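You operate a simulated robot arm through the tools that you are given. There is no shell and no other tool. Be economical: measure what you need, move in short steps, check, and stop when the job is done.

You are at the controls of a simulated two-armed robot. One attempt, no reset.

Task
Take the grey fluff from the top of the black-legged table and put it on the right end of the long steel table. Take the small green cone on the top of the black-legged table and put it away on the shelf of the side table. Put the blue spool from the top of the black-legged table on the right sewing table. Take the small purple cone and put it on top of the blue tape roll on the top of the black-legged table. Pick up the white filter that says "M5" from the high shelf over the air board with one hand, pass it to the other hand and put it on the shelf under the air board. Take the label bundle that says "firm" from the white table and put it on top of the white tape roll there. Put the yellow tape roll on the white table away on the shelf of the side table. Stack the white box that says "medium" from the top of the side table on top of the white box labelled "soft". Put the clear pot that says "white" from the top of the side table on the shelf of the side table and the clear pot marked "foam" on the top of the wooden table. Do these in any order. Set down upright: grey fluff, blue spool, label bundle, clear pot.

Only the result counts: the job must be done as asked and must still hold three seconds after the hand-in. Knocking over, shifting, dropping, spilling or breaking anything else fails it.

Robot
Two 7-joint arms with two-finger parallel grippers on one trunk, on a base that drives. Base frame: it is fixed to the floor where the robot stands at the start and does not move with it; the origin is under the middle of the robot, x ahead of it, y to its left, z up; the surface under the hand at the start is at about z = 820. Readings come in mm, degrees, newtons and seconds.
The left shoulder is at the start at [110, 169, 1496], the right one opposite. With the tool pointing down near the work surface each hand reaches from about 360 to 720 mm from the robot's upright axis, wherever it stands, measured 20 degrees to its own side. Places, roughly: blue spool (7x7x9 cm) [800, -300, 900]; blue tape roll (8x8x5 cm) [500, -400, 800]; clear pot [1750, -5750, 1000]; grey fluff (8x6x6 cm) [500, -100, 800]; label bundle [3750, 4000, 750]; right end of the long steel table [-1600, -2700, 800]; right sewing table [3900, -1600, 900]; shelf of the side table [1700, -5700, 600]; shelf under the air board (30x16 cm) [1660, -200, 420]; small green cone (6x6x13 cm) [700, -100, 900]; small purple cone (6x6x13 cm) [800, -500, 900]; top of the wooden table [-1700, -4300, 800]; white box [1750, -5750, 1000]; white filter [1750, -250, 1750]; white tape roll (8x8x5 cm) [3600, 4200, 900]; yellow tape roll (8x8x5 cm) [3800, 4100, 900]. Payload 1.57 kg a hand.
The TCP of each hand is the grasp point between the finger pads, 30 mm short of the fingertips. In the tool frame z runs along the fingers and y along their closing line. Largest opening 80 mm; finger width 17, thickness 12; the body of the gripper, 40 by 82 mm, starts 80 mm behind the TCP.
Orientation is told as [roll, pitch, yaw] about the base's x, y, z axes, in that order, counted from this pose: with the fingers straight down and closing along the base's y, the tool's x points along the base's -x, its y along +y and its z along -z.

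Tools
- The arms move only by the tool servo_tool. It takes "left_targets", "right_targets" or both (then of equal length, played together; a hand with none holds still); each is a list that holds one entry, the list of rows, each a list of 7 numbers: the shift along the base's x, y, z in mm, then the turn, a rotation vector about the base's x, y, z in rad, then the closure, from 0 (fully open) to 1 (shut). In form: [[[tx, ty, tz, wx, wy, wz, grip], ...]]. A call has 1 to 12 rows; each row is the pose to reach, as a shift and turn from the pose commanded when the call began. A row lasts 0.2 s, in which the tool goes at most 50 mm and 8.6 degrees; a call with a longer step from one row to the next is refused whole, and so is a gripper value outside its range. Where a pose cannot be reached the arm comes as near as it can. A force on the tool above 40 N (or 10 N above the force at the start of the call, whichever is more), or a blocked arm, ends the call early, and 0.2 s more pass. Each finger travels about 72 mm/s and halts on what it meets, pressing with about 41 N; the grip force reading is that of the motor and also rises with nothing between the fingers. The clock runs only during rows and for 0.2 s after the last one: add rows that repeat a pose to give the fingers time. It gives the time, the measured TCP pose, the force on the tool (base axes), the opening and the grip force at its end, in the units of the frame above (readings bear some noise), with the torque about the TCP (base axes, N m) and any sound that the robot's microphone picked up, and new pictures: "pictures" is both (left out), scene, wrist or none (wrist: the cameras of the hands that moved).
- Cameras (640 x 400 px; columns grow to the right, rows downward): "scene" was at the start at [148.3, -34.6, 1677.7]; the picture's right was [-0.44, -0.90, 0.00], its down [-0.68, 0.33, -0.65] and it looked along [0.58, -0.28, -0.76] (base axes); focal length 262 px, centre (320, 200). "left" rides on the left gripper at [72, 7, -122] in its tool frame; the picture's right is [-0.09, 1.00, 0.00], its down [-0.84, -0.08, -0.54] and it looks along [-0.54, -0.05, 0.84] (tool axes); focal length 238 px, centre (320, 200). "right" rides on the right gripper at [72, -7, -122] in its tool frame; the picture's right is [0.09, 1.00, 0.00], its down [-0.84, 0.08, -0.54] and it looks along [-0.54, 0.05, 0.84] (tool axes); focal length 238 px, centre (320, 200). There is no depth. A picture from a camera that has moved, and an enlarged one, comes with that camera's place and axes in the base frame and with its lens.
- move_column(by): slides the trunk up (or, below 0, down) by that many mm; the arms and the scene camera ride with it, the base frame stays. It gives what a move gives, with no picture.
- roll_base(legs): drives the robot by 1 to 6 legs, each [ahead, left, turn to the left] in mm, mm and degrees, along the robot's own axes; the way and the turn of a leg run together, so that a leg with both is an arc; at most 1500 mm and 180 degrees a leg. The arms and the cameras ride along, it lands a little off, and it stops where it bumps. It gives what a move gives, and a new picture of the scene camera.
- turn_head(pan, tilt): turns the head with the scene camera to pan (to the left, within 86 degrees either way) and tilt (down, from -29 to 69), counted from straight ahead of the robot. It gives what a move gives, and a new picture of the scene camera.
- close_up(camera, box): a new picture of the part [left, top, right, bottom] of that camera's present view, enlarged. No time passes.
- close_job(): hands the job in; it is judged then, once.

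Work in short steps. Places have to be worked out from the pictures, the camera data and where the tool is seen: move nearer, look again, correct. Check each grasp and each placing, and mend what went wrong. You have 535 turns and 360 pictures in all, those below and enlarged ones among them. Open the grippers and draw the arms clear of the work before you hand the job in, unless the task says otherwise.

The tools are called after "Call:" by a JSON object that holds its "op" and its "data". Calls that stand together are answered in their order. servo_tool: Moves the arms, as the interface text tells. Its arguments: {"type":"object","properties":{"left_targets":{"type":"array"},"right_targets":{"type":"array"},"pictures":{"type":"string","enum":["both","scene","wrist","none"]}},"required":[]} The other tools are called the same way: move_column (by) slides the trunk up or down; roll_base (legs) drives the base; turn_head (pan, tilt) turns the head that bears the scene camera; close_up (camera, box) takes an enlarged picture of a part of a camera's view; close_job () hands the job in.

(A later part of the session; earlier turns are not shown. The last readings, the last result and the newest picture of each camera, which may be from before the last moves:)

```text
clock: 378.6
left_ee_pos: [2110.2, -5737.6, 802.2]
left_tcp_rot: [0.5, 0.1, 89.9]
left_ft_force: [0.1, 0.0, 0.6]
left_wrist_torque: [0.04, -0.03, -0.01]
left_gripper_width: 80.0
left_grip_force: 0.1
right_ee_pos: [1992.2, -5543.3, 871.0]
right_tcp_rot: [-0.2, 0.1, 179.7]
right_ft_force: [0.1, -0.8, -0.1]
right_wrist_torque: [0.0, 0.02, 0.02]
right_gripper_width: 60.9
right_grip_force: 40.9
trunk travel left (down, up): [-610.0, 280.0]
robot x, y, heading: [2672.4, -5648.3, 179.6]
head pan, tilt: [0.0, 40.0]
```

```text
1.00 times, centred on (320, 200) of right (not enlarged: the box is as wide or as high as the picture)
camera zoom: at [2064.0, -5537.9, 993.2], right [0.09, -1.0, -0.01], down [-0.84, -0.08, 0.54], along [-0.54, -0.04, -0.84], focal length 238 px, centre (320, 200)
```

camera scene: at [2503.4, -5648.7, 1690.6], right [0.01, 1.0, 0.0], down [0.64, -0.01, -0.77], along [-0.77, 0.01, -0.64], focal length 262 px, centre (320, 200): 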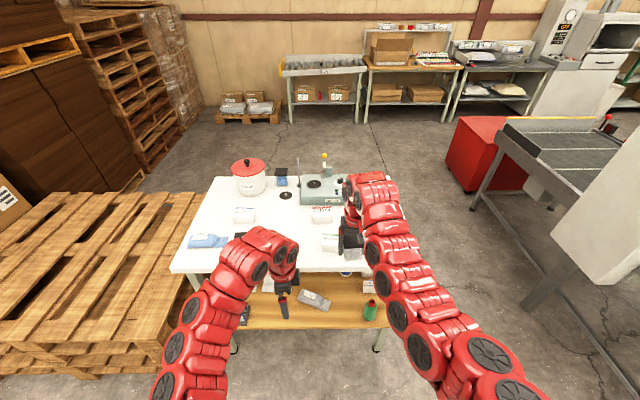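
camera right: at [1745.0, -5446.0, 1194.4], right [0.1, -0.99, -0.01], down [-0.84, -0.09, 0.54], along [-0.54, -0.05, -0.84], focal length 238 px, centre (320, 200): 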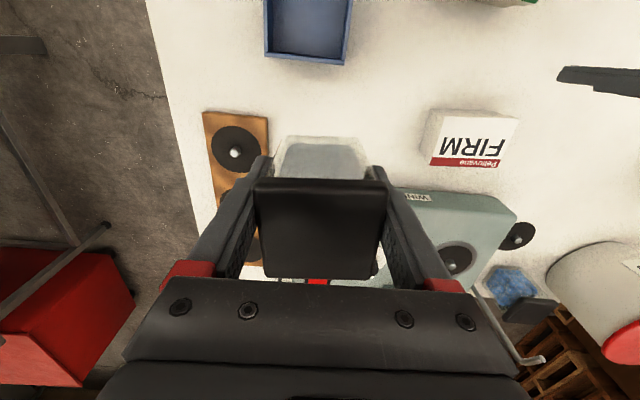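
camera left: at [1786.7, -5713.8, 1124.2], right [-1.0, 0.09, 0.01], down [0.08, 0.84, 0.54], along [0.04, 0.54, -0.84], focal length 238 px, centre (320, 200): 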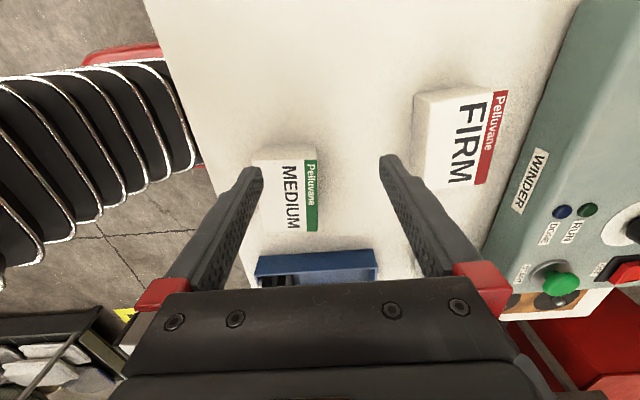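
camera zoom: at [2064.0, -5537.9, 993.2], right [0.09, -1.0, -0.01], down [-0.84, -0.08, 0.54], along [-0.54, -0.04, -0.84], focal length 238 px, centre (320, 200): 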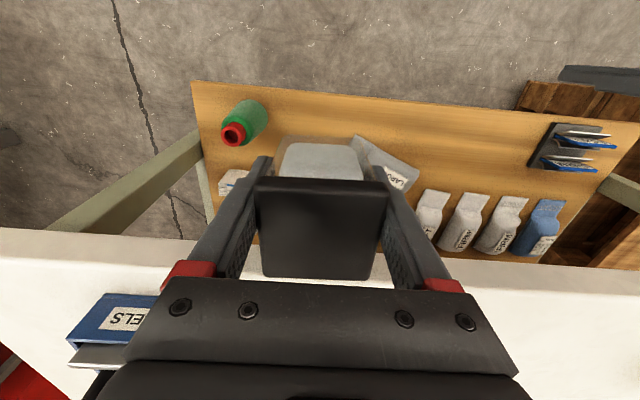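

Call:
{"op": "servo_tool", "data": {"right_targets": [[[-5, 4, -40, 0, 0.035, 0, 1], [-10, 8, -80, 0, 0.07, 0, 1], [-15, 13, -120, 0, 0.105, 0, 1], [-19, 13, -160, 0, 0.14, 0, 1], [-19, 13, -200, 0, 0.14, 0, 1], [-19, 13, -226, 0, 0.14, 0, 1], [-19, 13, -234, 0, 0.14, 0, 1], [-19, 13, -240, 0, 0.14, 0, 1], [-19, 13, -246, 0, 0.14, 0, 1], [-19, 13, -252, 0, 0.14, 0, 1], [-19, 13, -258, 0, 0.14, 0, 1]]], "pictures": "wrist"}}

```text
clock: 381.0
left_ee_pos: [2110.0, -5738.7, 802.4]
left_tcp_rot: [0.6, 0.0, 89.9]
left_ft_force: [0.8, 0.1, -0.1]
left_wrist_torque: [0.01, 0.01, 0.0]
left_gripper_width: 80.2
left_grip_force: 0.1
right_ee_pos: [1984.3, -5530.5, 632.2]
right_tcp_rot: [-0.3, -8.0, 179.8]
right_ft_force: [-0.1, 0.1, -0.9]
right_wrist_torque: [0.0, -0.01, 0.03]
right_gripper_width: 61.1
right_grip_force: 41.3
right hand out of reach, approached as far as the arm can: row 6, 7, 8, 9, 10, 11
trunk travel left (down, up): [-610.0, 280.0]
robot x, y, heading: [2669.3, -5650.1, 179.2]
head pan, tilt: [0.0, 40.0]
camera right: at [2072.1, -5523.9, 743.6], right [0.09, -1.0, -0.02], down [-0.75, -0.08, 0.65], along [-0.65, -0.04, -0.76], focal length 238 px, centre (320, 200)
```

right: 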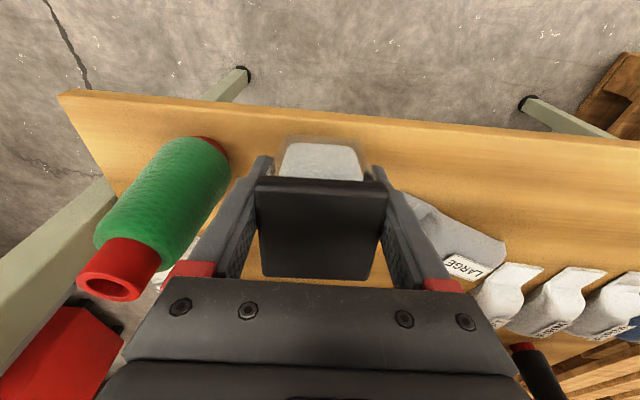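

Reach limit. I nudge the base 12 mm ahead, lower the trunk 10 mm, and feel the rest with the arm.

Call:
{"op": "roll_base", "data": {"legs": [[12, 0, 0]]}}

Call:
{"op": "move_column", "data": {"by": -8}}

Call:
{"op": "servo_tool", "data": {"right_targets": [[[0, 0, -3, 0, 0, 0, 1], [0, 0, -6, 0, 0, 0, 1], [0, 0, -9, 0, 0, 0, 1], [0, 0, -12, 0, 0, 0, 1], [0, 0, -15, 0, 0, 0, 1], [0, 0, -18, 0, 0, 0, 1]]], "pictures": "wrist"}}

```text
clock: 381.8
left_ee_pos: [2098.5, -5738.4, 802.3]
left_tcp_rot: [0.6, 0.0, 89.7]
left_ft_force: [-0.1, -0.1, 0.1]
left_wrist_torque: [0.02, -0.01, -0.02]
left_gripper_width: 80.2
left_grip_force: 0.0
right_ee_pos: [1973.1, -5529.2, 632.3]
right_tcp_rot: [-0.4, -8.0, 179.8]
right_ft_force: [0.7, 0.1, -0.3]
right_wrist_torque: [-0.05, -0.03, -0.05]
right_gripper_width: 61.0
right_grip_force: 40.9
trunk travel left (down, up): [-610.0, 280.0]
robot x, y, heading: [2659.5, -5649.5, 179.6]
head pan, tilt: [0.0, 40.0]
camera scene: at [2493.1, -5648.8, 1490.9], right [0.01, 1.0, 0.0], down [0.64, -0.01, -0.77], along [-0.77, 0.01, -0.64], focal length 262 px, centre (320, 200)
```

scene: 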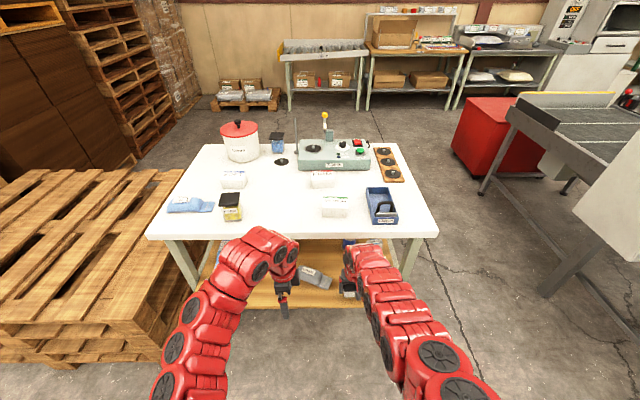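

```text
clock: 382.4
left_ee_pos: [2097.7, -5736.5, 793.2]
left_tcp_rot: [0.5, 0.0, 89.7]
left_ft_force: [-0.1, -0.1, 0.1]
left_wrist_torque: [0.0, 0.0, 0.01]
left_gripper_width: 80.0
left_grip_force: 0.1
right_ee_pos: [1973.2, -5529.0, 624.1]
right_tcp_rot: [-0.3, -7.8, 179.8]
right_ft_force: [0.8, -0.2, -0.7]
right_wrist_torque: [-0.01, -0.04, -0.02]
right_gripper_width: 61.0
right_grip_force: 40.9
trunk travel left (down, up): [-602.0, 288.0]
robot x, y, heading: [2659.7, -5648.7, 179.3]
head pan, tilt: [0.0, 40.0]
```

```text
clock: 383.8
left_ee_pos: [2099.2, -5737.5, 793.6]
left_tcp_rot: [0.6, 0.0, 89.8]
left_ft_force: [0.6, 0.3, -0.2]
left_wrist_torque: [0.02, -0.01, 0.0]
left_gripper_width: 79.8
left_grip_force: 0.1
right_ee_pos: [1979.3, -5522.7, 611.7]
right_tcp_rot: [-0.3, -7.9, 179.7]
right_ft_force: [-0.5, 0.1, 0.0]
right_wrist_torque: [0.04, 0.01, -0.01]
right_gripper_width: 61.0
right_grip_force: 41.2
right hand out of reach, approached as far as the arm can: row 2, 3, 4, 5, 6
trunk travel left (down, up): [-602.0, 288.0]
robot x, y, heading: [2660.1, -5650.4, 179.6]
head pan, tilt: [0.0, 40.0]
camera right: at [2067.0, -5516.9, 723.6], right [0.09, -1.0, -0.02], down [-0.75, -0.08, 0.65], along [-0.65, -0.04, -0.76], focal length 238 px, centre (320, 200)
```

right: 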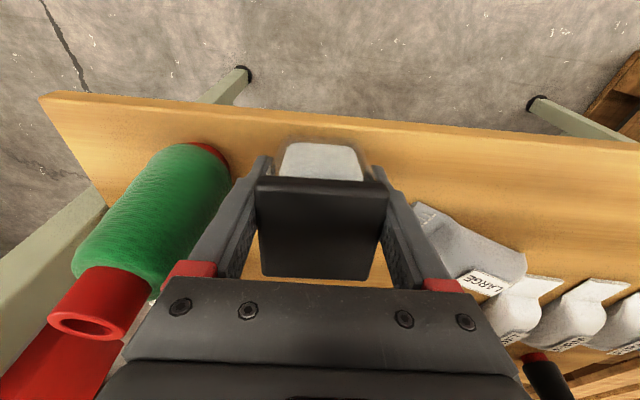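

Still no contact; I lower by the trunk in small steps.

Call:
{"op": "move_column", "data": {"by": -6}}

Call:
{"op": "move_column", "data": {"by": -5}}

```text
clock: 384.3
left_ee_pos: [2100.0, -5738.6, 790.7]
left_tcp_rot: [0.8, 0.0, 89.8]
left_ft_force: [0.9, 0.1, -0.1]
left_wrist_torque: [-0.03, 0.02, -0.02]
left_gripper_width: 79.9
left_grip_force: 0.1
right_ee_pos: [1978.3, -5523.0, 609.7]
right_tcp_rot: [-0.3, -8.4, 179.9]
right_ft_force: [0.8, 1.0, 32.0]
right_wrist_torque: [-0.08, -0.49, 0.06]
right_gripper_width: 61.0
right_grip_force: 40.7
trunk travel left (down, up): [-596.0, 294.0]
robot x, y, heading: [2659.8, -5646.7, 179.4]
head pan, tilt: [0.0, 40.0]
```

```text
clock: 384.8
left_ee_pos: [2100.0, -5737.6, 784.7]
left_tcp_rot: [0.8, 0.0, 89.8]
left_ft_force: [0.1, -0.1, 0.1]
left_wrist_torque: [0.01, 0.01, 0.04]
left_gripper_width: 79.8
left_grip_force: 0.1
right_ee_pos: [1975.3, -5522.3, 607.0]
right_tcp_rot: [-0.2, -8.7, 179.7]
right_ft_force: [2.9, -0.3, 19.5]
right_wrist_torque: [0.2, -0.4, 0.01]
right_gripper_width: 61.1
right_grip_force: 41.4
trunk travel left (down, up): [-592.0, 298.0]
robot x, y, heading: [2657.6, -5648.7, 179.4]
head pan, tilt: [0.0, 40.0]
stopped: the force on the tool passed its limit at 49 N (the readings are from after the stop); the commanded pose is now the measured one
```

Contact. I straighten slightly, then open only to ~68 mm (the cone is near) and lift along the tool axis.

Call:
{"op": "servo_tool", "data": {"right_targets": [[[-2, 0, 2, 0, -0.03, 0, 1], [-3, 0, 2, 0, -0.06, 0, 1], [-3, 0, 2, 0, -0.06, 0, 0.2], [-3, 0, 2, 0, -0.06, 0, 0.14], [-3, 0, 2, 0, -0.06, 0, 0.14]]], "pictures": "wrist"}}

```text
clock: 386.0
left_ee_pos: [2098.4, -5738.2, 783.9]
left_tcp_rot: [0.6, 0.0, 89.9]
left_ft_force: [-0.9, 0.4, -0.3]
left_wrist_torque: [0.01, 0.0, 0.0]
left_gripper_width: 80.0
left_grip_force: 0.0
right_ee_pos: [1985.7, -5524.2, 611.5]
right_tcp_rot: [-0.3, -4.8, 179.8]
right_ft_force: [-0.2, 0.8, -0.4]
right_wrist_torque: [0.0, -0.01, -0.01]
right_gripper_width: 68.7
right_grip_force: 0.0
right hand out of reach, approached as far as the arm can: row 1, 2, 3, 4, 5
trunk travel left (down, up): [-592.0, 298.0]
robot x, y, heading: [2660.9, -5655.5, 179.5]
head pan, tilt: [0.0, 40.0]
camera right: at [2067.2, -5517.0, 727.7], right [0.09, -1.0, -0.01], down [-0.79, -0.08, 0.61], along [-0.61, -0.04, -0.79], focal length 238 px, centre (320, 200)
```

right: 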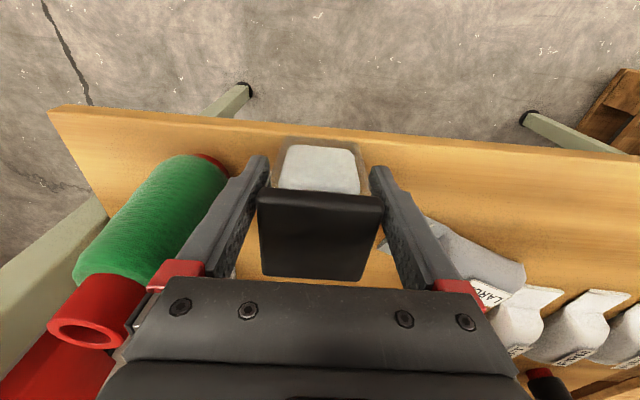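

The pot stands, fully on the shelf. I lift out carefully.

Call:
{"op": "servo_tool", "data": {"right_targets": [[[3, 0, 25, 0, 0, 0, 0.14], [6, 0, 60, 0, 0, 0, 0.14], [10, 0, 100, 0, 0, 0, 0.14], [15, 0, 145, 0, 0, 0, 0.14], [20, 0, 190, 0, 0, 0, 0], [25, 0, 235, 0, 0, 0, 0], [30, 0, 280, 0, -0.04, 0, 0], [30, 0, 300, 0, -0.08, 0, 0]]], "pictures": "wrist"}}

```text
clock: 387.8
left_ee_pos: [2098.2, -5738.3, 783.1]
left_tcp_rot: [0.6, -0.1, 89.8]
left_ft_force: [-0.1, 0.1, -0.2]
left_wrist_torque: [0.0, -0.02, 0.04]
left_gripper_width: 79.9
left_grip_force: 0.0
right_ee_pos: [2015.2, -5522.6, 910.3]
right_tcp_rot: [-0.4, -0.3, 179.8]
right_ft_force: [0.0, 0.4, 0.5]
right_wrist_torque: [-0.01, 0.02, -0.01]
right_gripper_width: 80.0
right_grip_force: 0.0
right hand out of reach, approached as far as the arm can: row 6, 7
trunk travel left (down, up): [-592.0, 298.0]
robot x, y, heading: [2657.4, -5650.3, 179.6]
head pan, tilt: [0.0, 40.0]
camera right: at [2087.4, -5516.4, 1033.1], right [0.09, -1.0, -0.01], down [-0.83, -0.08, 0.55], along [-0.54, -0.04, -0.84], focal length 238 px, centre (320, 200)
```

right: 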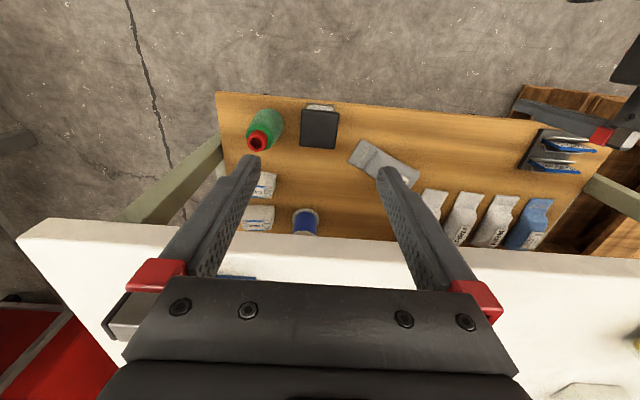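

Both stand on the shelf. Next MEDIUM onto SOFT with the left hand: I raise the trunk and drive in.

Call:
{"op": "move_column", "data": {"by": 218}}

Call:
{"op": "roll_base", "data": {"legs": [[305, -60, 0]]}}

Call:
{"op": "servo_tool", "data": {"left_targets": [[[8, 20, 0, 0, 0, 0, 0], [16, 40, 0, 0, 0, 0, 0], [24, 60, 0, 0, 0, 0, 0], [30, 78, 0, 0, 0, 0, 0], [30, 78, 0, 0, 0, 0, 0]]], "pictures": "wrist"}}

```text
clock: 390.1
left_ee_pos: [2098.0, -5738.5, 1001.2]
left_tcp_rot: [0.5, -0.1, 89.8]
left_ft_force: [0.1, -0.8, 0.1]
left_wrist_torque: [0.02, -0.01, -0.01]
left_gripper_width: 80.0
left_grip_force: 0.1
right_ee_pos: [2015.1, -5523.3, 1127.9]
right_tcp_rot: [-0.4, -0.3, 179.8]
right_ft_force: [-1.3, 0.1, 0.0]
right_wrist_torque: [0.0, 0.04, 0.06]
right_gripper_width: 79.7
right_grip_force: 0.1
trunk travel left (down, up): [-810.0, 80.0]
robot x, y, heading: [2658.9, -5649.4, 179.4]
head pan, tilt: [0.0, 40.0]
```

```text
clock: 392.1
left_ee_pos: [1810.4, -5684.4, 1002.3]
left_tcp_rot: [0.6, -0.1, 90.4]
left_ft_force: [-0.2, 0.4, -0.1]
left_wrist_torque: [0.0, -0.02, -0.01]
left_gripper_width: 80.1
left_grip_force: 0.1
right_ee_pos: [1723.7, -5470.5, 1128.5]
right_tcp_rot: [-0.3, -0.2, -179.6]
right_ft_force: [-0.1, 0.3, 0.4]
right_wrist_torque: [-0.02, -0.03, 0.03]
right_gripper_width: 79.8
right_grip_force: 0.1
trunk travel left (down, up): [-810.0, 80.0]
robot x, y, heading: [2369.8, -5592.1, 179.9]
head pan, tilt: [0.0, 40.0]
camera scene: at [2203.4, -5591.0, 1690.4], right [0.0, 1.0, 0.0], down [0.64, 0.0, -0.77], along [-0.77, 0.0, -0.64], focal length 262 px, centre (320, 200)
```

scene: 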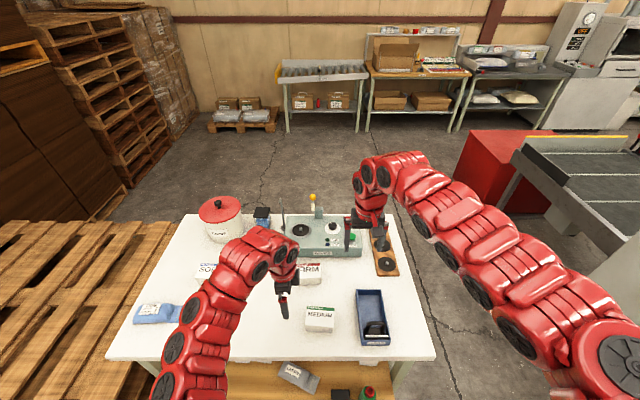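

```text
clock: 393.3
left_ee_pos: [1837.8, -5605.7, 1000.0]
left_tcp_rot: [0.5, -0.1, 90.3]
left_ft_force: [-0.3, -0.8, -0.2]
left_wrist_torque: [0.0, -0.04, 0.0]
left_gripper_width: 79.9
left_grip_force: 0.0
right_ee_pos: [1723.0, -5469.3, 1128.8]
right_tcp_rot: [-0.4, -0.3, -179.6]
right_ft_force: [-0.7, 0.3, 0.4]
right_wrist_torque: [0.0, -0.01, -0.02]
right_gripper_width: 79.8
right_grip_force: 0.1
trunk travel left (down, up): [-810.0, 80.0]
robot x, y, heading: [2371.8, -5591.6, 179.9]
head pan, tilt: [0.0, 40.0]
camera left: at [1831.1, -5675.9, 1121.9], right [-1.0, 0.09, 0.01], down [0.08, 0.84, 0.54], along [0.04, 0.54, -0.84], focal length 238 px, centre (320, 200)
```

left: 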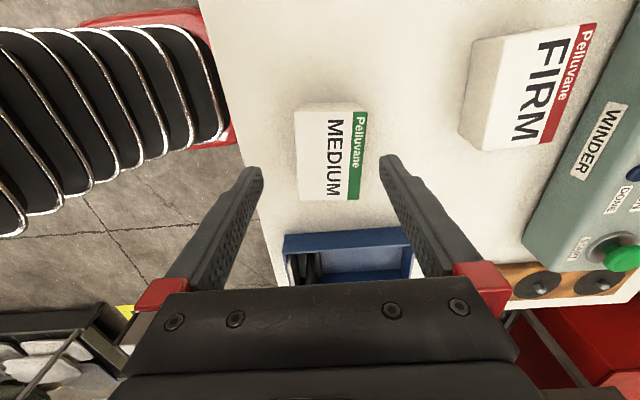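

MEDIUM is at (1827,−5595). I descend and grip it.

Call:
{"op": "servo_tool", "data": {"left_targets": [[[-10, 10, -30, 0, 0, 0, 0], [-10, 10, -65, 0, 0, 0, 0], [-10, 10, -90, 0, 0, 0, 0], [-10, 10, -90, 0, 0, 0, 0.3], [-10, 10, -90, 0, 0, 0, 1], [-10, 10, -90, 0, 0, 0, 1], [-10, 10, -90, 0, 0, 0, 1], [-10, 10, -50, 0, 0, 0, 1], [-10, 10, 0, 0, 0, 0, 1], [-10, 10, 30, 0, 0, 0, 1]]], "pictures": "wrist"}}

```text
clock: 395.5
left_ee_pos: [1828.0, -5596.4, 1002.0]
left_tcp_rot: [0.6, -0.1, 90.4]
left_ft_force: [-1.0, -0.2, -0.9]
left_wrist_torque: [0.01, 0.01, 0.04]
left_gripper_width: 60.9
left_grip_force: 41.2
left hand out of reach, approached as far as the arm can: row 10
right_ee_pos: [1722.3, -5470.5, 1127.7]
right_tcp_rot: [-0.5, -0.2, -179.6]
right_ft_force: [-0.4, 0.2, 0.4]
right_wrist_torque: [-0.02, -0.01, 0.0]
right_gripper_width: 79.7
right_grip_force: 0.0
trunk travel left (down, up): [-810.0, 80.0]
robot x, y, heading: [2368.4, -5589.5, 180.0]
head pan, tilt: [0.0, 40.0]
camera left: at [1822.9, -5666.6, 1123.9], right [-1.0, 0.09, 0.01], down [0.08, 0.84, 0.54], along [0.04, 0.54, -0.84], focal length 238 px, centre (320, 200)
```

left: 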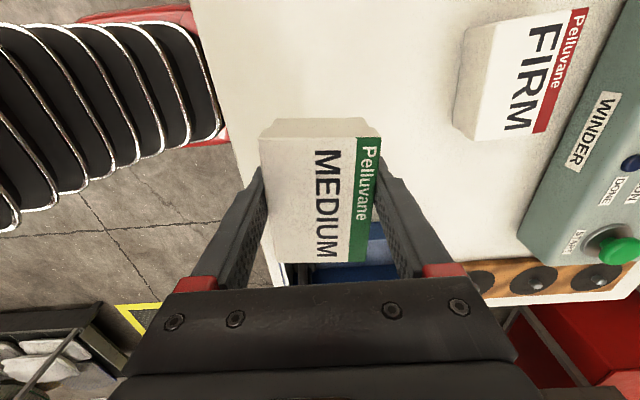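

Gripped. I reach forward first (clear of the FOAM pot), then shift the base left toward SOFT.

Call:
{"op": "servo_tool", "data": {"left_targets": [[[-40, 0, 0, 0, 0, 0, 1], [-80, 0, 0, 0, 0, 0, 1], [-120, 0, 5, 0, 0, 0, 1], [-128, 0, 10, 0, 0, 0, 1], [-128, 0, 10, 0, 0, 0, 1]]], "pictures": "none"}}

Call:
{"op": "roll_base", "data": {"legs": [[28, 280, 0]]}}

Call:
{"op": "close_up", "data": {"camera": "left", "box": [0, 0, 640, 400]}}

```text
clock: 396.7
left_ee_pos: [1699.2, -5598.9, 1010.5]
left_tcp_rot: [0.6, 0.1, 90.4]
left_ft_force: [-0.9, -0.4, -1.7]
left_wrist_torque: [-0.01, 0.0, 0.01]
left_gripper_width: 60.4
left_grip_force: 40.9
right_ee_pos: [1722.9, -5469.0, 1128.6]
right_tcp_rot: [-0.4, -0.3, -179.6]
right_ft_force: [-0.5, 0.8, -1.2]
right_wrist_torque: [-0.02, 0.0, 0.02]
right_gripper_width: 79.7
right_grip_force: 0.0
trunk travel left (down, up): [-810.0, 80.0]
robot x, y, heading: [2373.6, -5594.2, 179.9]
head pan, tilt: [0.0, 40.0]
```

```text
clock: 398.7
left_ee_pos: [1670.5, -5869.7, 1010.4]
left_tcp_rot: [0.6, 0.0, 90.1]
left_ft_force: [0.3, -0.2, -1.7]
left_wrist_torque: [-0.01, 0.0, 0.0]
left_gripper_width: 60.3
left_grip_force: 41.0
right_ee_pos: [1695.3, -5741.9, 1127.4]
right_tcp_rot: [-0.3, -0.3, -179.9]
right_ft_force: [0.5, 0.3, 0.4]
right_wrist_torque: [-0.02, -0.01, -0.01]
right_gripper_width: 80.2
right_grip_force: 0.1
trunk travel left (down, up): [-810.0, 80.0]
robot x, y, heading: [2342.9, -5864.8, 179.6]
head pan, tilt: [0.0, 40.0]
camera scene: at [2173.8, -5865.0, 1690.2], right [0.01, 1.0, 0.0], down [0.64, 0.0, -0.77], along [-0.77, 0.0, -0.64], focal length 262 px, centre (320, 200)
```

scene: 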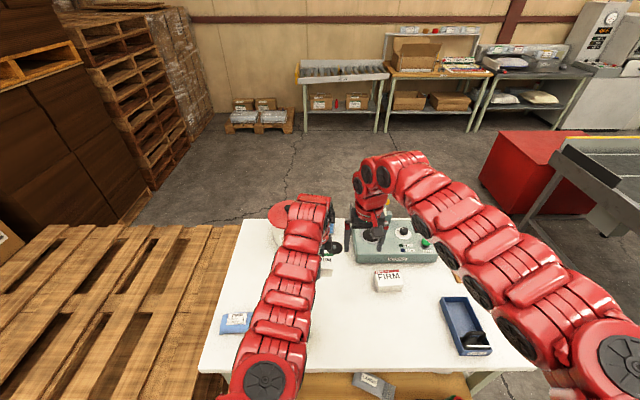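

```text
1.00 times, centred on (320, 200) of left (not enlarged: the box is as wide or as high as the picture)
camera zoom: at [1664.8, -5940.9, 1132.2], right [-1.0, 0.09, 0.01], down [0.08, 0.84, 0.54], along [0.04, 0.54, -0.84], focal length 238 px, centre (320, 200)
```

zoom: 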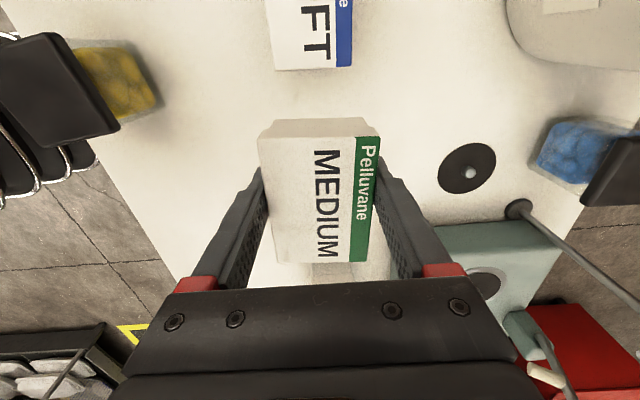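

SOFT's near end is at y≈−5928, so its centre is ≈(1670,−5973). I move over it.

Call:
{"op": "servo_tool", "data": {"left_targets": [[[0, -35, 0, 0, 0, 0, 1], [0, -70, 0, 0, 0, 0, 1], [0, -103, 0, 0, 0, 0, 1], [0, -103, -15, 0, 0, 0, 1], [0, -103, -30, 0, 0, 0, 1], [0, -103, -30, 0, 0, 0, 1]]], "pictures": "wrist"}}

```text
clock: 400.1
left_ee_pos: [1671.3, -5974.8, 981.5]
left_tcp_rot: [0.5, 0.0, 90.2]
left_ft_force: [-0.4, 0.2, -0.7]
left_wrist_torque: [-0.04, 0.03, 0.04]
left_gripper_width: 60.3
left_grip_force: 41.1
right_ee_pos: [1695.2, -5742.3, 1128.3]
right_tcp_rot: [-0.4, -0.3, -179.9]
right_ft_force: [-0.2, 0.7, 0.8]
right_wrist_torque: [-0.01, 0.0, -0.01]
right_gripper_width: 80.0
right_grip_force: 0.0
trunk travel left (down, up): [-810.0, 80.0]
robot x, y, heading: [2341.0, -5865.7, 179.7]
head pan, tilt: [0.0, 40.0]
camera left: at [1665.1, -6046.2, 1102.7], right [-1.0, 0.09, 0.01], down [0.08, 0.84, 0.54], along [0.04, 0.54, -0.84], focal length 238 px, centre (320, 200)
```

left: 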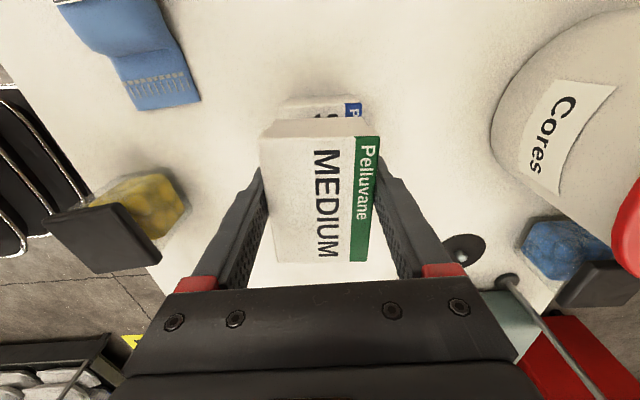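

Aligned within a few mm. I lower onto it.

Call:
{"op": "servo_tool", "data": {"left_targets": [[[-3, 2, -8, 0, 0, 0, 1], [-3, 2, -13, 0, 0, 0, 1], [-3, 2, -17, 0, 0, 0, 1], [-3, 2, -21, 0, 0, 0, 1], [-3, 2, -25, 0, 0, 0, 1], [-3, 2, -29, 0, 0, 0, 1], [-3, 2, -33, 0, 0, 0, 1]]], "pictures": "none"}}

```text
clock: 401.6
left_ee_pos: [1666.7, -5972.0, 957.0]
left_tcp_rot: [1.6, -0.1, 90.1]
left_ft_force: [9.1, -0.5, 26.4]
left_wrist_torque: [0.06, -1.16, -0.1]
left_gripper_width: 60.4
left_grip_force: 40.8
right_ee_pos: [1699.0, -5742.0, 1130.1]
right_tcp_rot: [-0.2, -0.6, -179.9]
right_ft_force: [-0.2, -0.2, 0.3]
right_wrist_torque: [-0.04, 0.01, 0.02]
right_gripper_width: 80.0
right_grip_force: 0.1
trunk travel left (down, up): [-810.0, 80.0]
robot x, y, heading: [2340.2, -5866.4, 179.7]
head pan, tilt: [0.0, 40.0]
stopped in row 7 (left hand): the force on the tool passed its limit at 42 N (the readings are from after the stop); the commanded pose is now the measured one
```

Contact at z≈957. I release gently and rise.

Call:
{"op": "servo_tool", "data": {"left_targets": [[[0, 0, 2, 0, 0, 0, 1], [0, 0, 2, 0, 0, 0, 0.3], [0, 0, 2, 0, 0, 0, 0.1], [0, 0, 2, 0, 0, 0, 0], [0, 0, 20, 0, 0, 0, 0], [0, 0, 60, 0, 0, 0, 0], [0, 0, 90, 0, 0, 0, 0]]], "pictures": "wrist"}}

```text
clock: 403.2
left_ee_pos: [1665.2, -5969.6, 1043.9]
left_tcp_rot: [1.1, 0.1, 90.2]
left_ft_force: [-0.6, -0.7, 0.1]
left_wrist_torque: [0.01, 0.01, -0.02]
left_gripper_width: 80.0
left_grip_force: 0.0
right_ee_pos: [1694.7, -5742.9, 1127.4]
right_tcp_rot: [-0.2, -0.3, -179.9]
right_ft_force: [-0.2, 0.4, -0.3]
right_wrist_torque: [0.0, 0.02, 0.01]
right_gripper_width: 80.2
right_grip_force: 0.2
trunk travel left (down, up): [-810.0, 80.0]
robot x, y, heading: [2341.2, -5865.6, 179.8]
head pan, tilt: [0.0, 40.0]
camera left: at [1660.6, -6041.7, 1166.3], right [-1.0, 0.09, 0.02], down [0.09, 0.84, 0.54], along [0.03, 0.54, -0.84], focal length 238 px, centre (320, 200)
```

left: 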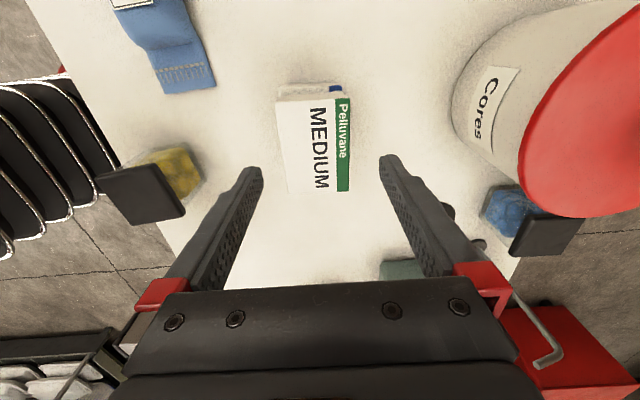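

MEDIUM sits on SOFT. Now I bring the left hand above the FOAM pot (≈(1835,−5935)).

Call:
{"op": "servo_tool", "data": {"left_targets": [[[40, 9, 0, -0.015, 0, 0, 0], [80, 18, 0, -0.02, 0, 0, 0], [120, 27, 0, -0.02, 0, 0, 0], [160, 33, 0, -0.02, 0, 0, 0], [170, 35, 0, -0.02, 0, 0, 0], [170, 35, 0, -0.02, 0, 0, 0]]], "pictures": "wrist"}}

```text
clock: 404.6
left_ee_pos: [1788.2, -5944.7, 999.6]
left_tcp_rot: [1.2, 0.9, 90.1]
left_ft_force: [0.0, -0.1, 0.0]
left_wrist_torque: [-0.02, 0.0, -0.02]
left_gripper_width: 79.8
left_grip_force: 0.1
left hand out of reach, approached as far as the arm can: row 2, 3, 4, 5, 6
right_ee_pos: [1694.2, -5742.2, 1129.2]
right_tcp_rot: [-0.3, -0.3, -179.9]
right_ft_force: [-1.0, -0.2, -0.2]
right_wrist_torque: [0.02, 0.03, -0.04]
right_gripper_width: 79.9
right_grip_force: 0.1
trunk travel left (down, up): [-810.0, 80.0]
robot x, y, heading: [2341.1, -5865.9, 179.9]
head pan, tilt: [0.0, 40.0]
camera left: at [1783.6, -6014.0, 1123.4], right [-1.0, 0.09, 0.02], down [0.09, 0.85, 0.53], along [0.03, 0.53, -0.85], focal length 238 px, centre (320, 200)
```

left: 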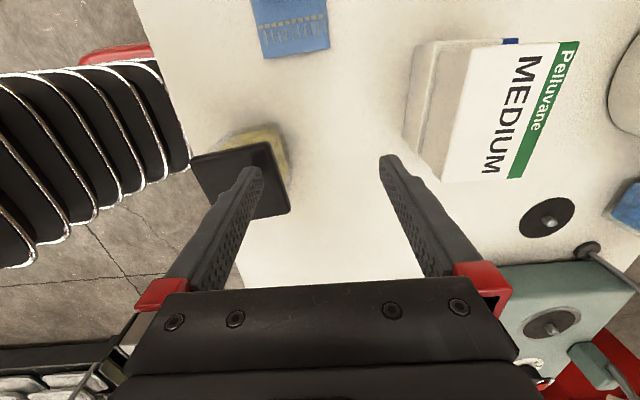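

Reach limit inward; the pot is at (1850,−5934), turned ~12°. I raise/extend the left hand, back the base 130 mm, and re-approach with the yaw corrected.

Call:
{"op": "servo_tool", "data": {"left_targets": [[[-30, 0, 15, 0, 0, 0, 0], [-65, 0, 35, -0.02, 0, 0.05, 0], [-95, 0, 50, -0.02, 0, 0.1, 0], [-110, 5, 60, -0.02, 0, 0.2, 0]]], "pictures": "none"}}

Call:
{"op": "roll_base", "data": {"legs": [[-135, 0, 0]]}}

Call:
{"op": "close_up", "data": {"camera": "left", "box": [0, 0, 640, 400]}}

```text
clock: 405.6
left_ee_pos: [1677.7, -5938.2, 1062.3]
left_tcp_rot: [1.2, 2.2, 101.6]
left_ft_force: [-0.4, 0.0, 0.5]
left_wrist_torque: [-0.01, -0.01, 0.0]
left_gripper_width: 80.0
left_grip_force: 0.0
left hand out of reach, approached as far as the arm can: row 1, 2
right_ee_pos: [1694.2, -5742.7, 1128.1]
right_tcp_rot: [-0.3, -0.3, -179.9]
right_ft_force: [-0.5, 0.0, -0.7]
right_wrist_torque: [0.03, 0.0, 0.01]
right_gripper_width: 80.0
right_grip_force: 0.1
trunk travel left (down, up): [-810.0, 80.0]
robot x, y, heading: [2342.4, -5861.8, 179.7]
head pan, tilt: [0.0, 40.0]
```

```text
clock: 406.9
left_ee_pos: [1811.2, -5941.6, 1060.8]
left_tcp_rot: [1.3, 2.2, 101.7]
left_ft_force: [-0.8, -0.5, 0.0]
left_wrist_torque: [0.02, -0.01, 0.02]
left_gripper_width: 79.9
left_grip_force: 0.2
right_ee_pos: [1825.9, -5742.7, 1127.3]
right_tcp_rot: [-0.3, -0.2, -179.8]
right_ft_force: [-0.6, 0.3, -0.1]
right_wrist_torque: [-0.01, -0.01, -0.01]
right_gripper_width: 79.9
right_grip_force: 0.2
trunk travel left (down, up): [-810.0, 80.0]
robot x, y, heading: [2474.8, -5868.9, 179.7]
head pan, tilt: [0.0, 40.0]
camera scene: at [2304.4, -5866.9, 1690.0], right [0.0, 1.0, 0.0], down [0.64, 0.0, -0.77], along [-0.77, 0.0, -0.64], focal length 262 px, centre (320, 200)
```

scene: 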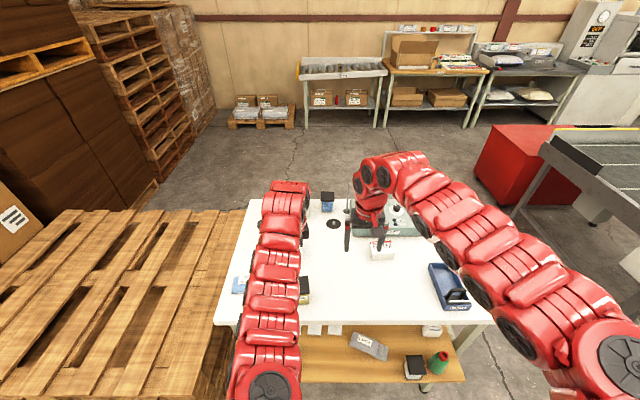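

```text
1.00 times, centred on (320, 200) of left (not enlarged: the box is as wide or as high as the picture)
camera zoom: at [1819.7, -6006.8, 1186.5], right [-0.99, -0.11, 0.02], down [-0.09, 0.86, 0.51], along [-0.07, 0.5, -0.86], focal length 238 px, centre (320, 200)
```

zoom: 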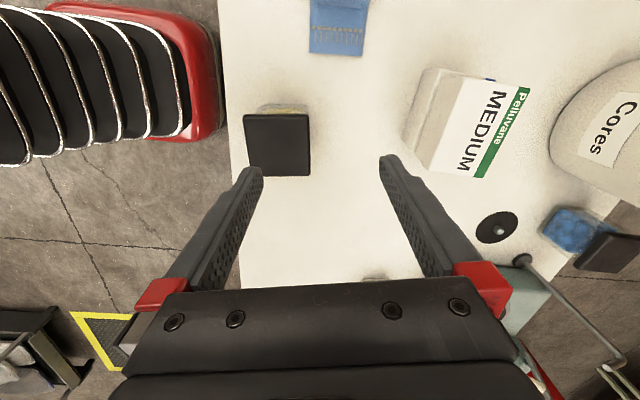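

Aligned now. The lid centre is (1850,−5932); I move over and descend.

Call:
{"op": "servo_tool", "data": {"left_targets": [[[20, 5, 0, 0.02, -0.007, 0, 0], [39, 9, -15, 0.042, -0.014, 0, 0], [39, 9, -50, 0.042, -0.014, 0, 0], [39, 9, -90, 0.042, -0.014, 0, 0], [39, 9, -133, 0.042, -0.014, 0, 0], [39, 9, -133, 0.042, -0.014, 0, 0]]], "pictures": "wrist"}}

```text
clock: 408.3
left_ee_pos: [1846.8, -5930.7, 928.0]
left_tcp_rot: [0.0, 0.0, 101.7]
left_ft_force: [-0.5, 0.7, 0.2]
left_wrist_torque: [-0.01, 0.0, 0.03]
left_gripper_width: 79.8
left_grip_force: 0.0
right_ee_pos: [1826.4, -5744.1, 1128.2]
right_tcp_rot: [-0.4, -0.4, -179.8]
right_ft_force: [0.4, -0.5, -0.2]
right_wrist_torque: [0.01, 0.03, -0.02]
right_gripper_width: 80.0
right_grip_force: 0.0
trunk travel left (down, up): [-810.0, 80.0]
robot x, y, heading: [2476.7, -5865.9, 180.0]
head pan, tilt: [0.0, 40.0]
camera left: at [1854.6, -6001.9, 1049.1], right [-0.99, -0.11, 0.0], down [-0.09, 0.84, 0.54], along [-0.06, 0.54, -0.84], focal length 238 px, centre (320, 200)
```

left: 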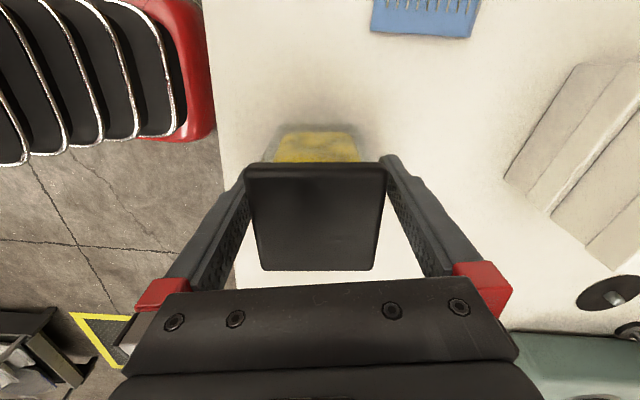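

The pot is between the fingers. I close and lift.

Call:
{"op": "servo_tool", "data": {"left_targets": [[[1, -1, 0, 0, 0, 0, 0.2], [1, -1, 0, 0, 0, 0, 1], [1, -1, 0, 0, 0, 0, 1], [1, -1, 0, 0, 0, 0, 1], [1, -1, 30, 0, 0, 0, 1], [1, -1, 70, 0, 0, 0, 1], [-5, -1, 110, 0, 0, 0, 1]]], "pictures": "none"}}

Call:
{"op": "roll_base", "data": {"legs": [[-400, 0, 0]]}}

```text
clock: 409.9
left_ee_pos: [1844.0, -5932.5, 1042.1]
left_tcp_rot: [-0.1, 0.0, 101.7]
left_ft_force: [-0.7, -0.6, -0.9]
left_wrist_torque: [0.0, 0.0, 0.0]
left_gripper_width: 61.8
left_grip_force: 41.2
right_ee_pos: [1828.2, -5744.3, 1128.5]
right_tcp_rot: [-0.3, -0.3, -179.8]
right_ft_force: [-0.2, -0.3, 0.6]
right_wrist_torque: [-0.01, -0.01, -0.05]
right_gripper_width: 80.2
right_grip_force: 0.1
trunk travel left (down, up): [-810.0, 80.0]
robot x, y, heading: [2472.9, -5867.1, 180.0]
head pan, tilt: [0.0, 40.0]
```

```text
clock: 412.4
left_ee_pos: [2252.7, -5936.8, 1040.1]
left_tcp_rot: [-0.1, 0.0, 101.9]
left_ft_force: [0.2, 0.2, -0.8]
left_wrist_torque: [0.02, -0.01, 0.0]
left_gripper_width: 61.8
left_grip_force: 41.1
right_ee_pos: [2235.8, -5746.3, 1128.5]
right_tcp_rot: [-0.4, -0.3, -179.6]
right_ft_force: [0.2, 0.3, -0.1]
right_wrist_torque: [0.01, -0.01, 0.01]
right_gripper_width: 80.0
right_grip_force: 0.0
trunk travel left (down, up): [-810.0, 80.0]
robot x, y, heading: [2882.4, -5869.8, -180.1]
head pan, tilt: [0.0, 40.0]
camera scene: at [2715.0, -5868.1, 1690.1], right [0.0, 1.0, 0.0], down [0.64, 0.0, -0.77], along [-0.77, 0.0, -0.64], focal length 262 px, centre (320, 200)
```

scene: 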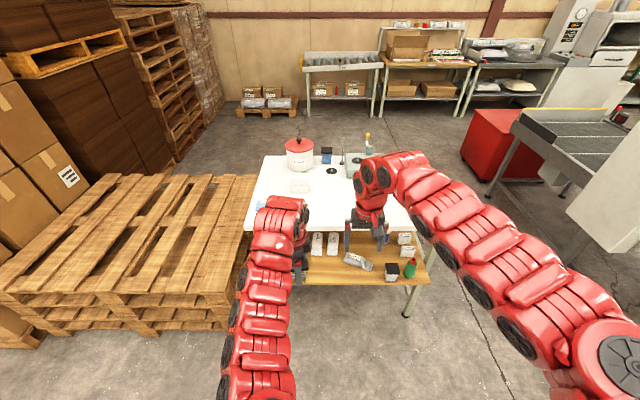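

FOAM pot held. I drive around the north end of the side table toward the wooden table.

Call:
{"op": "roll_base", "data": {"legs": [[0, -1090, 0], [1400, 0, 0], [1400, 0, 0], [750, 0, 0]]}}

```text
clock: 434.6
left_ee_pos: [-1226.2, -4784.3, 1039.8]
left_tcp_rot: [0.0, 0.0, 100.7]
left_ft_force: [-0.6, 0.2, -1.5]
left_wrist_torque: [-0.02, -0.01, -0.03]
left_gripper_width: 61.1
left_grip_force: 40.9
right_ee_pos: [-1238.7, -4593.9, 1128.5]
right_tcp_rot: [-0.4, -0.3, 179.2]
right_ft_force: [-0.2, 0.0, -0.2]
right_wrist_torque: [0.02, -0.01, -0.01]
right_gripper_width: 80.0
right_grip_force: 0.0
trunk travel left (down, up): [-810.0, 80.0]
robot x, y, heading: [-592.0, -4732.8, 179.1]
head pan, tilt: [0.0, 40.0]
camera scene: at [-761.9, -4724.9, 1690.3], right [0.02, 1.0, 0.0], down [0.64, -0.01, -0.77], along [-0.77, 0.02, -0.64], focal length 262 px, centre (320, 200)
```

scene: 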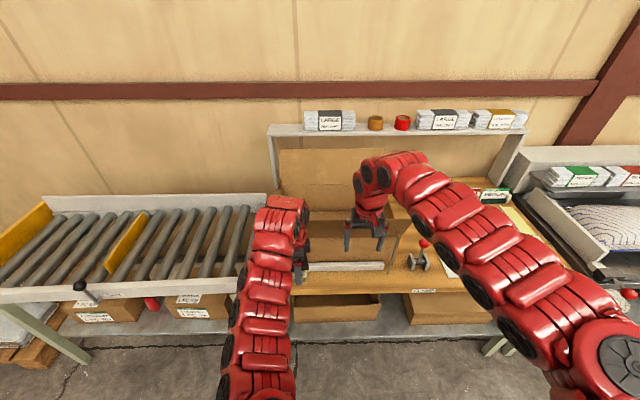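

The wooden table is ahead. I shift right ~400 mm to see its top.

Call:
{"op": "roll_base", "data": {"legs": [[-100, -420, 0]]}}

Call:
{"op": "close_up", "data": {"camera": "scene", "box": [80, 130, 560, 400]}}

```text
clock: 437.2
left_ee_pos: [-1118.6, -4383.7, 1041.2]
left_tcp_rot: [0.0, 0.0, 101.2]
left_ft_force: [-0.1, 0.0, -0.1]
left_wrist_torque: [-0.06, -0.01, 0.01]
left_gripper_width: 61.0
left_grip_force: 41.0
right_ee_pos: [-1134.4, -4193.8, 1129.0]
right_tcp_rot: [-0.3, -0.3, 180.0]
right_ft_force: [0.2, -0.3, -0.6]
right_wrist_torque: [0.03, 0.01, 0.01]
right_gripper_width: 80.2
right_grip_force: 0.1
trunk travel left (down, up): [-810.0, 80.0]
robot x, y, heading: [-489.2, -4324.0, 179.7]
head pan, tilt: [0.0, 40.0]
camera scene: at [-656.1, -4320.9, 1690.2], right [0.01, 1.0, 0.0], down [0.64, -0.01, -0.77], along [-0.77, 0.01, -0.64], focal length 262 px, centre (320, 200)
```

scene: 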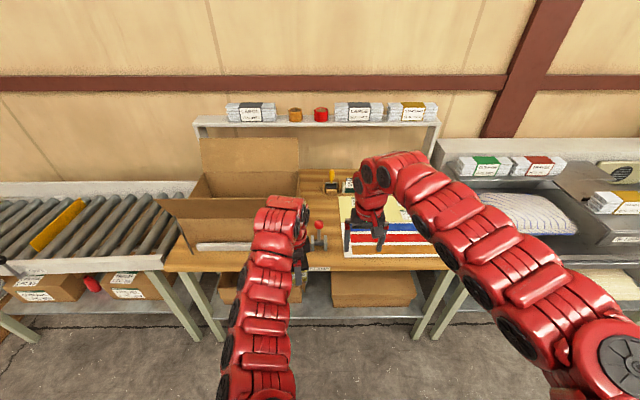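

```text
1.33 times, centred on (320, 265) of scene
camera zoom: at [-656.1, -4320.9, 1690.2], right [0.01, 1.0, 0.0], down [0.64, -0.01, -0.77], along [-0.77, 0.01, -0.64], focal length 350 px, centre (320, 113)
```

zoom: 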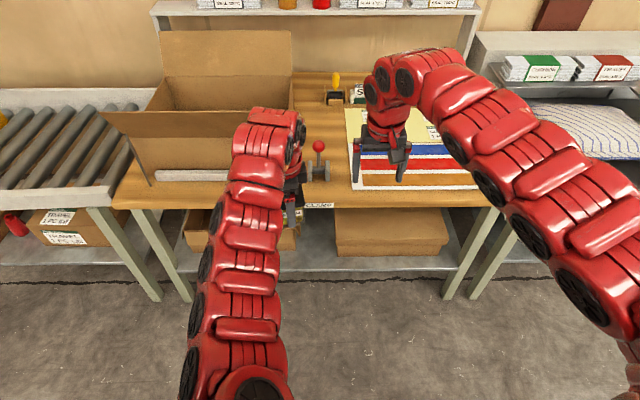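

Free wood between the box and the label board, around (−1600,−4310), behind the red-knob dispenser. I drive in.

Call:
{"op": "roll_base", "data": {"legs": [[470, -69, 0]]}}

Call:
{"op": "close_up", "data": {"camera": "left", "box": [0, 0, 640, 400]}}

```text
clock: 440.0
left_ee_pos: [-1585.6, -4319.4, 1039.1]
left_tcp_rot: [0.0, 0.0, 101.8]
left_ft_force: [0.2, 0.0, -0.4]
left_wrist_torque: [0.02, -0.05, 0.02]
left_gripper_width: 60.6
left_grip_force: 40.9
right_ee_pos: [-1602.0, -4129.0, 1128.4]
right_tcp_rot: [-0.5, -0.2, -179.8]
right_ft_force: [-0.4, 0.1, 0.7]
right_wrist_torque: [0.01, -0.04, 0.08]
right_gripper_width: 80.1
right_grip_force: 0.1
trunk travel left (down, up): [-810.0, 80.0]
robot x, y, heading: [-959.2, -4250.4, 180.0]
head pan, tilt: [0.0, 40.0]
camera scene: at [-1122.8, -4251.2, 1690.4], right [0.0, 1.0, 0.0], down [0.64, 0.0, -0.77], along [-0.77, 0.0, -0.64], focal length 262 px, centre (320, 200)
```

scene: 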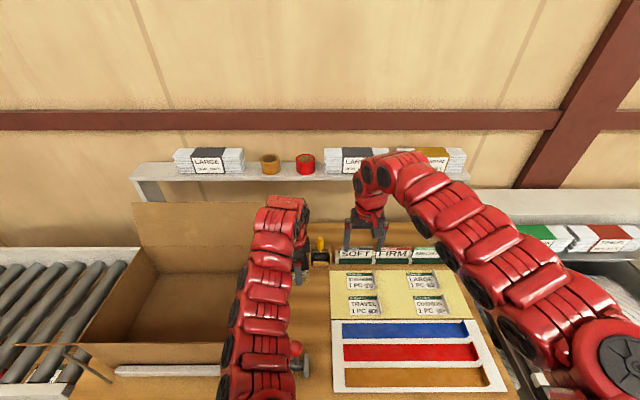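

```text
1.00 times, centred on (320, 200) of left (not enlarged: the box is as wide or as high as the picture)
camera zoom: at [-1578.1, -4389.0, 1162.8], right [-0.99, -0.11, 0.0], down [-0.09, 0.84, 0.54], along [-0.06, 0.54, -0.84], focal length 238 px, centre (320, 200)
```

zoom: 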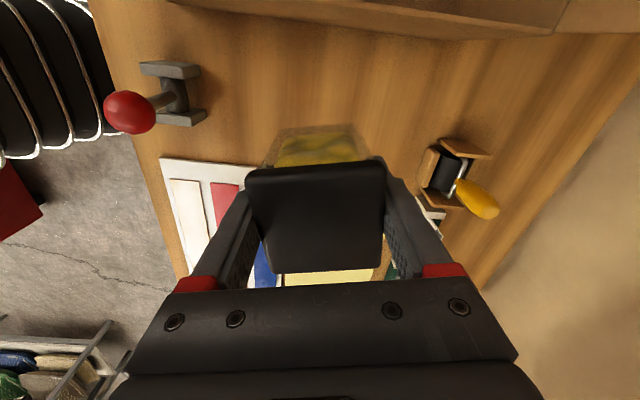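

Clear below. I lower until contact.

Call:
{"op": "servo_tool", "data": {"left_targets": [[[0, 0, -45, 0, 0, 0, 1], [0, 0, -90, 0, 0, 0, 1], [0, 0, -130, 0, 0, 0, 1], [0, 0, -150, 0, 0, 0, 1], [0, 0, -160, 0, 0, 0, 1], [0, 0, -166, 0, 0, 0, 1], [0, 0, -172, 0, 0, 0, 1], [0, 0, -178, 0, 0, 0, 1], [0, 0, -184, 0, 0, 0, 1], [0, 0, -190, 0, 0, 0, 1], [0, 0, -196, 0, 0, 0, 1]]], "pictures": "none"}}

```text
clock: 442.4
left_ee_pos: [-1586.5, -4316.1, 848.0]
left_tcp_rot: [0.5, -0.1, 101.7]
left_ft_force: [-0.8, -0.7, 29.9]
left_wrist_torque: [0.0, -0.33, -0.02]
left_gripper_width: 60.9
left_grip_force: 40.5
right_ee_pos: [-1599.0, -4128.3, 1130.2]
right_tcp_rot: [-0.4, -0.4, -179.8]
right_ft_force: [0.4, -0.5, -0.4]
right_wrist_torque: [0.02, 0.0, -0.03]
right_gripper_width: 79.8
right_grip_force: 0.0
trunk travel left (down, up): [-810.0, 80.0]
robot x, y, heading: [-958.2, -4248.8, 179.9]
head pan, tilt: [0.0, 40.0]
```

Contact at z≈847. I release and rise.

Call:
{"op": "servo_tool", "data": {"left_targets": [[[0, 0, 4, 0, 0, 0, 1], [0, 0, 4, 0, 0, 0, 0.2], [0, 0, 4, 0, 0, 0, 0], [0, 0, 4, 0, 0, 0, 0], [0, 0, 40, 0, 0, 0, 0], [0, 0, 85, 0, 0, 0, 0], [0, 0, 130, 0, 0, 0, 0], [0, 0, 175, 0, 0, 0, 0], [0, 0, 195, 0, 0, 0, 0]]], "pictures": "wrist"}}

```text
clock: 444.4
left_ee_pos: [-1587.4, -4318.7, 1039.4]
left_tcp_rot: [0.1, 0.0, 101.7]
left_ft_force: [0.2, 0.1, -0.1]
left_wrist_torque: [0.02, 0.0, 0.03]
left_gripper_width: 80.4
left_grip_force: 0.1
right_ee_pos: [-1603.7, -4129.0, 1128.0]
right_tcp_rot: [-0.3, -0.3, -179.7]
right_ft_force: [-0.4, -0.1, -0.5]
right_wrist_torque: [0.0, 0.0, -0.02]
right_gripper_width: 80.0
right_grip_force: 0.1
trunk travel left (down, up): [-810.0, 80.0]
robot x, y, heading: [-958.5, -4251.0, 179.8]
head pan, tilt: [0.0, 40.0]
camera left: at [-1580.7, -4389.1, 1162.1], right [-0.99, -0.11, 0.0], down [-0.09, 0.84, 0.54], along [-0.06, 0.54, -0.84], focal length 238 px, centre (320, 200)
```

left: 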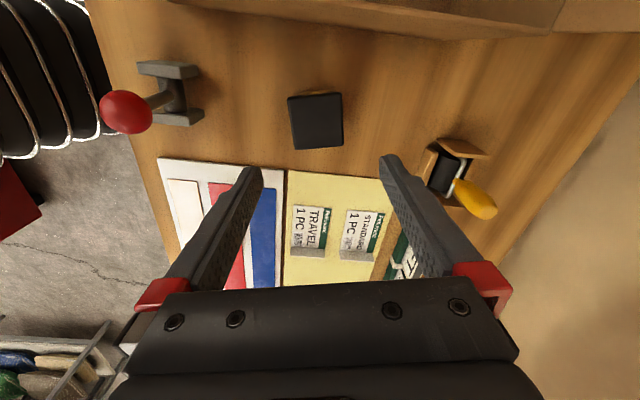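

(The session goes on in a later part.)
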